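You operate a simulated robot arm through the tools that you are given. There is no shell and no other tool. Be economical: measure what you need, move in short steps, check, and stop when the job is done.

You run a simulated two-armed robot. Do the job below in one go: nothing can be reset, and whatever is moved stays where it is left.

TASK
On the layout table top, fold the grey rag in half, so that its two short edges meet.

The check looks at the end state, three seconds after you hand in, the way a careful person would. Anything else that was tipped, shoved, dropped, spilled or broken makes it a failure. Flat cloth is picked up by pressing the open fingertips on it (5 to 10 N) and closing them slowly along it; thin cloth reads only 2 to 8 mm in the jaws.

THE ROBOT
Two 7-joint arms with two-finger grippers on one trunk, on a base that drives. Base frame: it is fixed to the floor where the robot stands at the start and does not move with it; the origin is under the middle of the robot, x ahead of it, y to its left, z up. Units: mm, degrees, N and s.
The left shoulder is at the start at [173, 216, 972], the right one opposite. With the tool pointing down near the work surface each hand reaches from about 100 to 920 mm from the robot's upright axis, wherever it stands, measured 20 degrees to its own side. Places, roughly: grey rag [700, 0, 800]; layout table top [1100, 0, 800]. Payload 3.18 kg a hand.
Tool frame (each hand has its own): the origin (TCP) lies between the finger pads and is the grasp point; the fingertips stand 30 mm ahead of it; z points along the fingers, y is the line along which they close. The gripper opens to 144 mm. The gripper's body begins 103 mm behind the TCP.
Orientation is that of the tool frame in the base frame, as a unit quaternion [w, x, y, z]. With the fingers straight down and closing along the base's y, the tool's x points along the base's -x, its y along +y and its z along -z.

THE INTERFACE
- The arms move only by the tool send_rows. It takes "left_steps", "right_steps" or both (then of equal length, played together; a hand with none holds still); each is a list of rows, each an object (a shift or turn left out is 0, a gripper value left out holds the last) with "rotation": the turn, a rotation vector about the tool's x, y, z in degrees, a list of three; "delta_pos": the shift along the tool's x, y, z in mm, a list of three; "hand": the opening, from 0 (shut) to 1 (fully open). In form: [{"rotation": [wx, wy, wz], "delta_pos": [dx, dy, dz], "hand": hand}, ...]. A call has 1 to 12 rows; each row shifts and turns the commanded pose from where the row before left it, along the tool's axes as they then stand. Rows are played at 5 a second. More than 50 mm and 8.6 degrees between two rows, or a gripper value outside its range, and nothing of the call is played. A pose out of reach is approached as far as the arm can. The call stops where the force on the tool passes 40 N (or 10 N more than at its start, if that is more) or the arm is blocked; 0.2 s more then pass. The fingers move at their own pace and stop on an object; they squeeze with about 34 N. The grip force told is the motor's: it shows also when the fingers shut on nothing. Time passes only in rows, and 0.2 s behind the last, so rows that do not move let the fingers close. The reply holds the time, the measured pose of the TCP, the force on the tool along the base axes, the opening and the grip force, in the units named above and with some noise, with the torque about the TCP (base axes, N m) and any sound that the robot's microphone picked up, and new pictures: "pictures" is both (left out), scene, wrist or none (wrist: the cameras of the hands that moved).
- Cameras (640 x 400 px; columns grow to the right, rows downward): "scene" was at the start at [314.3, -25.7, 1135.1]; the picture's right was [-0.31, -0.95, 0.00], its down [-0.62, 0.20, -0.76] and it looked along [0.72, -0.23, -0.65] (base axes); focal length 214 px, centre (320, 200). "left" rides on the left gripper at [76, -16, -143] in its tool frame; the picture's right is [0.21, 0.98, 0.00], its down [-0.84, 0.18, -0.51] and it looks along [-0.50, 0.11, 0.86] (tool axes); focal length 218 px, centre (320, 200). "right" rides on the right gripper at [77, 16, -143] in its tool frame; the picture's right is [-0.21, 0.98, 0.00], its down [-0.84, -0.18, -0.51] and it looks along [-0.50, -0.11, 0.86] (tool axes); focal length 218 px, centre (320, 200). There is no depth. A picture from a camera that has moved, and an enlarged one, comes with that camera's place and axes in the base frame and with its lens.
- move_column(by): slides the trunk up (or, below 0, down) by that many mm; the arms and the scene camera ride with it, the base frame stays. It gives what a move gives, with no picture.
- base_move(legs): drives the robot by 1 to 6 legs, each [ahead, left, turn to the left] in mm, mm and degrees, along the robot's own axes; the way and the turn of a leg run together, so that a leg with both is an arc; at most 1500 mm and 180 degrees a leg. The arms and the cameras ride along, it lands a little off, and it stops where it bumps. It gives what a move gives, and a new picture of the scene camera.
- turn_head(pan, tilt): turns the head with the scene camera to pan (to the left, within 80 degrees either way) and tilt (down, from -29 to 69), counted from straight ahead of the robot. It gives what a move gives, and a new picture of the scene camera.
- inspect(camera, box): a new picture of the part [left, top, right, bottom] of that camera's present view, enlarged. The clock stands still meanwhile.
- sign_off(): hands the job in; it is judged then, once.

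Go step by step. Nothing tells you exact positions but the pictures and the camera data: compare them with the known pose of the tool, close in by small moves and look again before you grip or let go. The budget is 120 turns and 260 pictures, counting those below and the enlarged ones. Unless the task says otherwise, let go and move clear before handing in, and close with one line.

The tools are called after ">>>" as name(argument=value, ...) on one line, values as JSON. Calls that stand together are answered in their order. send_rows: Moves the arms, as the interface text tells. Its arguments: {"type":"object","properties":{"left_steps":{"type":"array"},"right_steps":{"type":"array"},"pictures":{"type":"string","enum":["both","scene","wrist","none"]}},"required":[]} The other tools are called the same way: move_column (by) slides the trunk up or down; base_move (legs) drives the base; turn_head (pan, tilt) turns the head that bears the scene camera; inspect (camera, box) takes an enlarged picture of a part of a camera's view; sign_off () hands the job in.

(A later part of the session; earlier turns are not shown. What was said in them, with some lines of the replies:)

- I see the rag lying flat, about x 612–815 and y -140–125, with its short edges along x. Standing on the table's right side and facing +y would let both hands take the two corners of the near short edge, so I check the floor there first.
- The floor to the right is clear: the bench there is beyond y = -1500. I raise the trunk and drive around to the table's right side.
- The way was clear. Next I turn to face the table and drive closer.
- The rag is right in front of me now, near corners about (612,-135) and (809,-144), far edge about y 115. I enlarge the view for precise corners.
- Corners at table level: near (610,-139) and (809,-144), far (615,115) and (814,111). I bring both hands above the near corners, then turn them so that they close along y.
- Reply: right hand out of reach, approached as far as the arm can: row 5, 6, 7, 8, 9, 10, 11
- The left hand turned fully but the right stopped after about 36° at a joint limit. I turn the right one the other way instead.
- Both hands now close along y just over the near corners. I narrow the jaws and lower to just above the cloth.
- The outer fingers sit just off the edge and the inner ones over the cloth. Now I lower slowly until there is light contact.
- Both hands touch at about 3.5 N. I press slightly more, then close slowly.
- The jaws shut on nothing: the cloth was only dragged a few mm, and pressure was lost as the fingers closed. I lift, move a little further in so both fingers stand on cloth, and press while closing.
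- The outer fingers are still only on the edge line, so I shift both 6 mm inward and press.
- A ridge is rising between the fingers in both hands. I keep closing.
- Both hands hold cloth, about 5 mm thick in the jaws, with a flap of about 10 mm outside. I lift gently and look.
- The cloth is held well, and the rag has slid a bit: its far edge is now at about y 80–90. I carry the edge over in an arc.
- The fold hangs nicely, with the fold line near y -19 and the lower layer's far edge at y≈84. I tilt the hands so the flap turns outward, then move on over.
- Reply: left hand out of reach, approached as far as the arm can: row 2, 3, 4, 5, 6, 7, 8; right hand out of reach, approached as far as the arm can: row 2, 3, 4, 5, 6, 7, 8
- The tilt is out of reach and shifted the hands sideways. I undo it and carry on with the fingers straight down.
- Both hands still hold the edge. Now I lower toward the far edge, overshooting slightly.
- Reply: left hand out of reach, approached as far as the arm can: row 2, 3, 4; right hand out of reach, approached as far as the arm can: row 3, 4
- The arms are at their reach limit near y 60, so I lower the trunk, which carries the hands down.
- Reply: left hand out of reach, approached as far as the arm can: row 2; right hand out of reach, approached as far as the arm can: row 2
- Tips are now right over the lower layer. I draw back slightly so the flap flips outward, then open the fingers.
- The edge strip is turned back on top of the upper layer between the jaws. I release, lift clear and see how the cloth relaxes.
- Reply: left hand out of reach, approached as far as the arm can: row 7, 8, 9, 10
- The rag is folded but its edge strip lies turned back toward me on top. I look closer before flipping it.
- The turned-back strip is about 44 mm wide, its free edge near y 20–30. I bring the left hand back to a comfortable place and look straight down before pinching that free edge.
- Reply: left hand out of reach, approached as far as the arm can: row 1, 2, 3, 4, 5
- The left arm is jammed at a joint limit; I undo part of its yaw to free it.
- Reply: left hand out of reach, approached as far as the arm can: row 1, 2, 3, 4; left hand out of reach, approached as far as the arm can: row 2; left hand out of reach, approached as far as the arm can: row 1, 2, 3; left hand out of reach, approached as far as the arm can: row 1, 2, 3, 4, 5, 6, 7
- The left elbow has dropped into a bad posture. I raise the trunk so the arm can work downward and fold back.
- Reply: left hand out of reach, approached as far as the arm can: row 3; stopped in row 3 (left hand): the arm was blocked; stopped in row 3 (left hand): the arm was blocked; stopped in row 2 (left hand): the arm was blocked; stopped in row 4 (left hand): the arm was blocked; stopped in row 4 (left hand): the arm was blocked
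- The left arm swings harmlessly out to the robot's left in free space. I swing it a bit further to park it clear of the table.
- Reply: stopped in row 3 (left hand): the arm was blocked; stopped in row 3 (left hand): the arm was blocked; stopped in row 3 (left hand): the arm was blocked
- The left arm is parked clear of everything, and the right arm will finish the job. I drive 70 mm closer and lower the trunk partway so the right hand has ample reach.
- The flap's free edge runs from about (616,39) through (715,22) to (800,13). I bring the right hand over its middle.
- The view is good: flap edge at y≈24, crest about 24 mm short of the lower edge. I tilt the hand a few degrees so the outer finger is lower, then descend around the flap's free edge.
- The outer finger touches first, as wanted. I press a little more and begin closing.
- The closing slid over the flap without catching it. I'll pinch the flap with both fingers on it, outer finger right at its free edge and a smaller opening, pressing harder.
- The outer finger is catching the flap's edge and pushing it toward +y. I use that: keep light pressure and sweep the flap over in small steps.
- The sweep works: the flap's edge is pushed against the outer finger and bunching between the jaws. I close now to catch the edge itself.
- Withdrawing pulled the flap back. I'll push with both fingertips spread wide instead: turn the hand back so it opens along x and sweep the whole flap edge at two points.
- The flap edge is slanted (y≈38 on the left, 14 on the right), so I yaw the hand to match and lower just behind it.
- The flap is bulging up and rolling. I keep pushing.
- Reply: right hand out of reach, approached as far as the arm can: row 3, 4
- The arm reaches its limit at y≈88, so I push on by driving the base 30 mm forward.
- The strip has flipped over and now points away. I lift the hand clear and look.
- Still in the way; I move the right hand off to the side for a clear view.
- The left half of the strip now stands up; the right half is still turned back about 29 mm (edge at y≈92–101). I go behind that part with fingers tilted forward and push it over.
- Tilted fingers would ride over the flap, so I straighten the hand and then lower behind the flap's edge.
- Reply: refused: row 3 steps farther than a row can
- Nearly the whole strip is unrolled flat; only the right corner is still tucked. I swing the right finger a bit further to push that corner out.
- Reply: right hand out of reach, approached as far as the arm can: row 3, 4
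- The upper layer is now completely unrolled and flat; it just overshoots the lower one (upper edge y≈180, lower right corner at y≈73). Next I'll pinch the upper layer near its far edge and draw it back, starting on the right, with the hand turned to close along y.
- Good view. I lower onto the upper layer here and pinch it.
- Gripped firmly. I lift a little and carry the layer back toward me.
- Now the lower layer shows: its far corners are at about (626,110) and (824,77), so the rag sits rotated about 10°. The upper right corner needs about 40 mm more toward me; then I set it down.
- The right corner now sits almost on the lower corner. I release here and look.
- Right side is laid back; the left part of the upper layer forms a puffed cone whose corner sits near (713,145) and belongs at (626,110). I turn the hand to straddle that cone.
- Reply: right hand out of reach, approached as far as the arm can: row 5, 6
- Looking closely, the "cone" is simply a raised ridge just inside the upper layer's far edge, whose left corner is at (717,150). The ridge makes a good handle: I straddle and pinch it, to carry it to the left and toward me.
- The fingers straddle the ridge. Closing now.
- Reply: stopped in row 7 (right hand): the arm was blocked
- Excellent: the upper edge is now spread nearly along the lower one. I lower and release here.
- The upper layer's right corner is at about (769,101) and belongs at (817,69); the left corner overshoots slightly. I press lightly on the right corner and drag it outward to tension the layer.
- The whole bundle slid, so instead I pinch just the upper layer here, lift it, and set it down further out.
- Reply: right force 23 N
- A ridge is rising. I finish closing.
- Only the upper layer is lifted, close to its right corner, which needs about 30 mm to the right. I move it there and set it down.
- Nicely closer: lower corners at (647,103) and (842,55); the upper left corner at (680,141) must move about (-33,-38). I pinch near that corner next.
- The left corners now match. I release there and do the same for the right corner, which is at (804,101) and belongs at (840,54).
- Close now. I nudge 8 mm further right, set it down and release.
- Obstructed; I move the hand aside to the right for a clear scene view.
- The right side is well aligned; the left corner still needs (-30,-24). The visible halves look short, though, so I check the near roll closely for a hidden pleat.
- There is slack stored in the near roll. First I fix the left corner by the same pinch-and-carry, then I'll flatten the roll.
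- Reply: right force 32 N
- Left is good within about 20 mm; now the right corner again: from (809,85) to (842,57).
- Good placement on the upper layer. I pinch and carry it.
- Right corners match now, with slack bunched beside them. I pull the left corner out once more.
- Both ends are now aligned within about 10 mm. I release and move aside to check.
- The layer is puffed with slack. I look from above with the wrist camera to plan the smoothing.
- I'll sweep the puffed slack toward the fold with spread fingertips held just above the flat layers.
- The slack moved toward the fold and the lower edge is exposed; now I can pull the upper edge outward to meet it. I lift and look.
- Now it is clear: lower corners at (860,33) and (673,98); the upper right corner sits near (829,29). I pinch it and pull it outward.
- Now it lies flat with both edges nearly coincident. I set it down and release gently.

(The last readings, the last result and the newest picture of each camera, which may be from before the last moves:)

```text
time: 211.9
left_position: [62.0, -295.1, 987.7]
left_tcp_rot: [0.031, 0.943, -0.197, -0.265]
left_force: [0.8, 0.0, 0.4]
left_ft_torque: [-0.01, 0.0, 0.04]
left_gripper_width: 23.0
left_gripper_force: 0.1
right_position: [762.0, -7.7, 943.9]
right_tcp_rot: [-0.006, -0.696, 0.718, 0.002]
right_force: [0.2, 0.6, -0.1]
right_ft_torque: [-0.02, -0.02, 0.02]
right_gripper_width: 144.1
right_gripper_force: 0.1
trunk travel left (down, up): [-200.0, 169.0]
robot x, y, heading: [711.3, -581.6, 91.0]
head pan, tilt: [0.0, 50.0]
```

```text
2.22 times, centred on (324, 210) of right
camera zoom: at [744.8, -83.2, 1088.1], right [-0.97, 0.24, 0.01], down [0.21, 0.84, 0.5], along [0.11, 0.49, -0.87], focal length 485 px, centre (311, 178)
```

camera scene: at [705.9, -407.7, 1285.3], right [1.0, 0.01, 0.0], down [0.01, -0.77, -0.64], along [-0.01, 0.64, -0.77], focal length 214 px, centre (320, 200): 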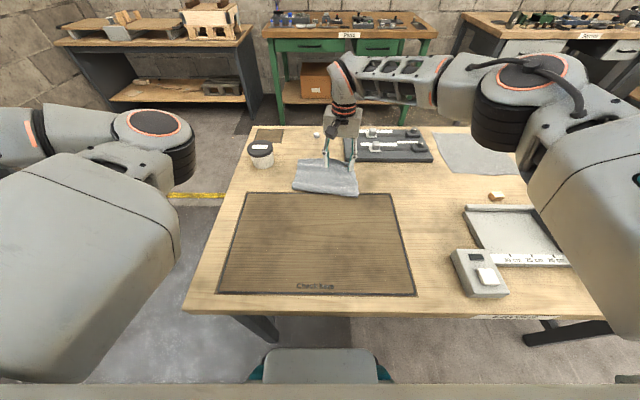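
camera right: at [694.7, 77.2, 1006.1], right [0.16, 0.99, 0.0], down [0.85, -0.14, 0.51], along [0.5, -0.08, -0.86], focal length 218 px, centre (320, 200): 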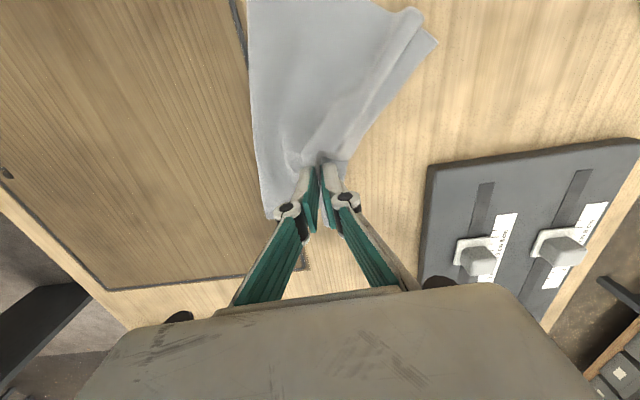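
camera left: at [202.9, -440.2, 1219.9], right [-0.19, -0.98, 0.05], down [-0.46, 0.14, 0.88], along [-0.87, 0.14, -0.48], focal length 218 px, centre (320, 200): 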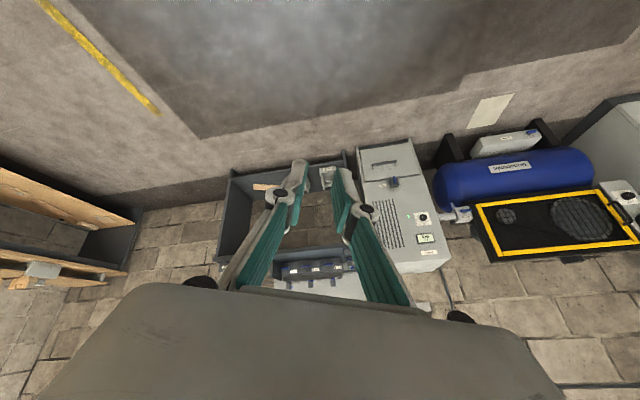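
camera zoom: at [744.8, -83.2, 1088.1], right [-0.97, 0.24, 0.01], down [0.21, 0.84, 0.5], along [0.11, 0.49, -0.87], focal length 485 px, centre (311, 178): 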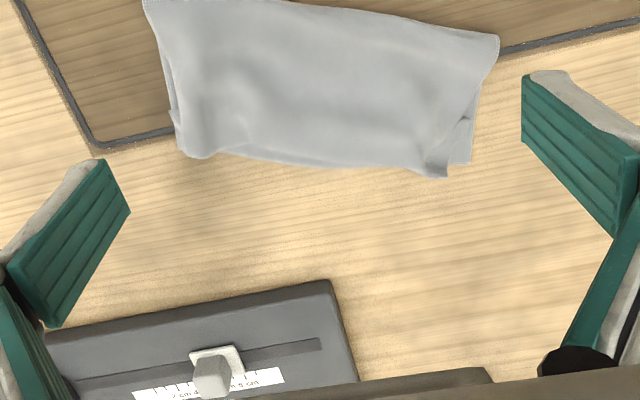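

The layers still hold some air/slack in the arch near the fold. I flatten it with a series of gentle vertical presses, from the far edge toward the fold.

>>> send_rows(right_steps=[{"delta_pos": [-26, 1, 30], "hand": 0.75}, {"delta_pos": [-26, 1, 30]}, {"rotation": [0, 0, 8]}, {"rotation": [0, 0, 8]}, {"delta_pos": [0, 0, 25]}, {"delta_pos": [0, 0, 23]}, {"delta_pos": [0, 0, -40]}, {"delta_pos": [28, 0, 0]}, {"delta_pos": [0, 0, 40]}, {"delta_pos": [0, 0, -40]}, {"delta_pos": [28, 0, 0]}, {"delta_pos": [0, 0, 40]}], pictures="none")

>>> inspect(camera="scene", box=[276, 150, 380, 215])

```text
time: 214.6
left_position: [62.9, -295.3, 987.0]
left_tcp_rot: [0.03, 0.944, -0.197, -0.264]
left_force: [0.6, 0.7, 0.3]
left_ft_torque: [-0.04, 0.0, 0.0]
left_gripper_width: 22.9
left_gripper_force: 0.0
right_position: [743.6, -7.4, 834.7]
right_tcp_rot: [-0.005, -0.589, 0.808, 0.002]
right_force: [-0.4, 0.2, 0.4]
right_ft_torque: [-0.01, -0.02, -0.02]
right_gripper_width: 108.0
right_gripper_force: 0.1
trunk travel left (down, up): [-200.0, 169.0]
robot x, y, heading: [712.0, -580.9, 90.8]
head pan, tilt: [0.0, 50.0]
```

```text
6.15 times, centred on (328, 182) of scene
camera zoom: at [706.0, -407.9, 1285.1], right [1.0, 0.01, 0.0], down [0.01, -0.77, -0.64], along [-0.01, 0.64, -0.77], focal length 1320 px, centre (271, 308)
```

zoom: 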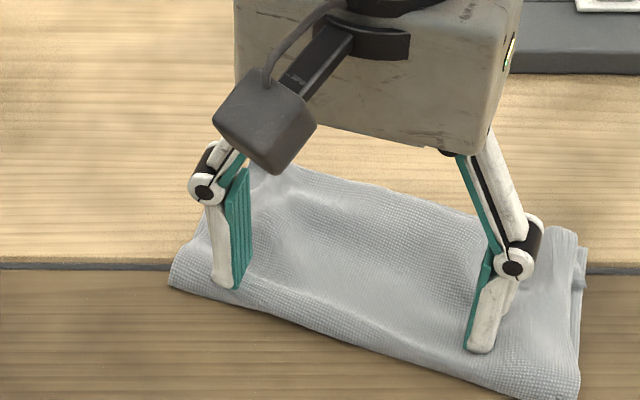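

It looks much flatter and deeper. I lift away and check.

>>> send_rows(right_steps=[{"delta_pos": [0, 0, -30]}, {"delta_pos": [0, 0, -45]}, {"rotation": [0, 0, -8], "delta_pos": [0, 0, -30]}, {"rotation": [0, 0, -8], "delta_pos": [0, -15, -10], "hand": 1}, {"delta_pos": [0, -5, 0]}, {}], pictures="none")

>>> inspect(camera="right", box=[180, 110, 468, 290])

```text
time: 215.9
left_position: [62.5, -296.0, 986.3]
left_tcp_rot: [0.03, 0.943, -0.198, -0.265]
left_force: [0.0, 0.2, 0.9]
left_ft_torque: [0.01, -0.03, 0.0]
left_gripper_width: 22.6
left_gripper_force: 0.0
right_position: [765.7, -12.7, 949.6]
right_tcp_rot: [-0.004, -0.697, 0.717, 0.002]
right_force: [-0.6, 0.4, 0.3]
right_ft_torque: [-0.01, -0.01, 0.01]
right_gripper_width: 144.1
right_gripper_force: 0.1
trunk travel left (down, up): [-200.0, 169.0]
robot x, y, heading: [710.5, -579.8, 90.6]
head pan, tilt: [0.0, 50.0]
```

```text
2.22 times, centred on (324, 200) of right
camera zoom: at [748.0, -87.3, 1094.6], right [-0.97, 0.24, 0.01], down [0.21, 0.84, 0.5], along [0.11, 0.49, -0.86], focal length 485 px, centre (311, 200)
```

zoom: 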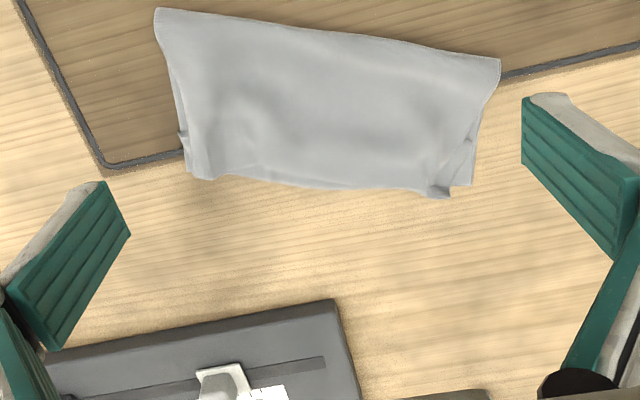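

The edges meet within about 20 mm; the left half is still shorter than it should be. I repeat the presses over the left part.

>>> send_rows(right_steps=[{"delta_pos": [-33, 27, 25], "hand": 0.75}, {"delta_pos": [-33, 27, 25]}, {"rotation": [0, 0, 8], "delta_pos": [0, 0, 15]}, {"rotation": [0, 0, 8]}, {"delta_pos": [0, 0, 25]}, {"delta_pos": [0, 0, 25]}, {"delta_pos": [0, 0, -40]}, {"delta_pos": [28, 0, 0]}, {"delta_pos": [0, 0, 40]}, {"delta_pos": [0, 0, -40]}, {"delta_pos": [28, 0, 0]}, {"delta_pos": [0, 0, 40]}], pictures="none")

>>> send_rows(right_steps=[{"delta_pos": [0, 0, 1]}, {"delta_pos": [0, 0, -30]}, {"delta_pos": [0, 0, -45]}, {"rotation": [0, 0, -8], "delta_pos": [0, 0, -25]}, {"rotation": [0, 0, -8], "delta_pos": [0, -35, -10], "hand": 1}, {"delta_pos": [0, -35, 0]}, {}], pictures="none")

>>> inspect(camera="right", box=[180, 110, 468, 290])

```text
time: 218.6
left_position: [63.0, -294.2, 984.8]
left_tcp_rot: [0.031, 0.944, -0.198, -0.264]
left_force: [0.2, -1.0, 0.3]
left_ft_torque: [-0.03, 0.04, 0.03]
left_gripper_width: 23.1
left_gripper_force: 0.1
right_position: [693.0, 3.5, 836.4]
right_tcp_rot: [-0.006, -0.589, 0.808, 0.001]
right_force: [-0.4, -0.2, -0.2]
right_ft_torque: [0.0, -0.05, 0.03]
right_gripper_width: 108.0
right_gripper_force: 0.0
trunk travel left (down, up): [-200.0, 169.0]
robot x, y, heading: [712.8, -584.4, 90.7]
head pan, tilt: [0.0, 50.0]
```

```text
time: 220.2
left_position: [62.0, -295.3, 986.9]
left_tcp_rot: [0.03, 0.944, -0.198, -0.264]
left_force: [-0.5, -0.4, -0.8]
left_ft_torque: [0.03, -0.01, 0.01]
left_gripper_width: 22.8
left_gripper_force: 0.2
right_position: [764.3, -5.8, 943.2]
right_tcp_rot: [-0.005, -0.697, 0.717, 0.002]
right_force: [-0.1, 0.4, -0.4]
right_ft_torque: [-0.02, 0.0, 0.01]
right_gripper_width: 144.0
right_gripper_force: 0.0
trunk travel left (down, up): [-200.0, 169.0]
robot x, y, heading: [713.9, -580.5, 90.7]
head pan, tilt: [0.0, 50.0]
```

```text
2.22 times, centred on (324, 200) of right
camera zoom: at [747.6, -81.7, 1088.6], right [-0.97, 0.24, 0.01], down [0.21, 0.84, 0.5], along [0.11, 0.49, -0.86], focal length 485 px, centre (311, 200)
```

zoom: 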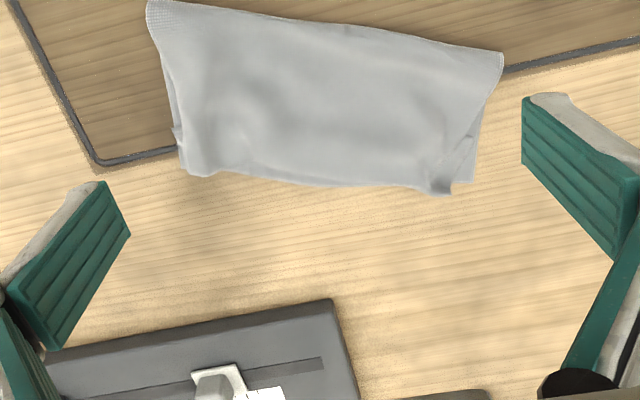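

The fold is flat, right corners coincide and the left ones lie within about 20 mm. I move the hand clear and take one last look at the table.

>>> send_rows(right_steps=[{"delta_pos": [30, -35, -10]}, {"delta_pos": [30, -35, -10]}, {"delta_pos": [30, -35, -10]}, {"delta_pos": [30, -35, 0]}, {}], pictures="scene")

>>> inspect(camera="scene", box=[276, 150, 380, 215])

```text
time: 221.3
left_position: [63.3, -296.2, 986.3]
left_tcp_rot: [0.03, 0.944, -0.198, -0.263]
left_force: [-0.3, 0.1, -1.0]
left_ft_torque: [-0.02, -0.03, 0.01]
left_gripper_width: 23.3
left_gripper_force: 0.0
right_position: [900.3, -129.9, 973.6]
right_tcp_rot: [-0.004, -0.697, 0.718, 0.003]
right_force: [-0.3, -0.5, -0.2]
right_ft_torque: [0.03, 0.0, -0.02]
right_gripper_width: 144.0
right_gripper_force: 0.0
trunk travel left (down, up): [-200.0, 169.0]
robot x, y, heading: [708.0, -579.6, 90.9]
head pan, tilt: [0.0, 50.0]
camera scene: at [705.3, -408.6, 1285.4], right [1.0, 0.01, 0.0], down [0.01, -0.77, -0.64], along [-0.01, 0.64, -0.77], focal length 214 px, centre (320, 200)
```

scene: 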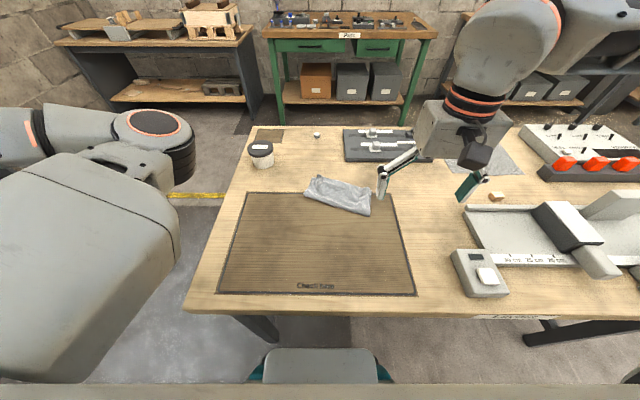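

```text
6.15 times, centred on (328, 182) of scene
camera zoom: at [705.3, -408.6, 1285.4], right [1.0, 0.01, 0.0], down [0.01, -0.77, -0.64], along [-0.01, 0.64, -0.77], focal length 1320 px, centre (271, 308)
```

zoom: 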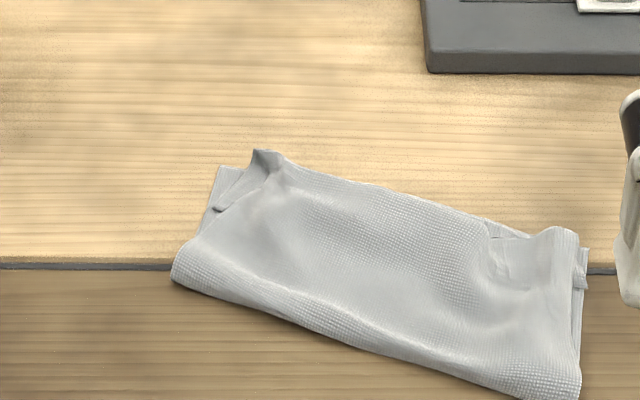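

The rag is folded over with its two short edges together, nothing else on the table has moved, and both hands are clear. I hand in.

>>> sign_off()

```text
The job is handed in.
```

The grey rag is folded over, but not to a clean half. Its short edges coincide at the right corners and lie about 20 mm apart at the left ones. It is still wrinkled, and measures about 90–110 mm deep where a clean half would be about 127 mm, so some cloth is still bunched up inside the fold. It also lies turned about 15–20° on the table and a little away from where it started. In the last view nothing else on the table looked moved or tipped.
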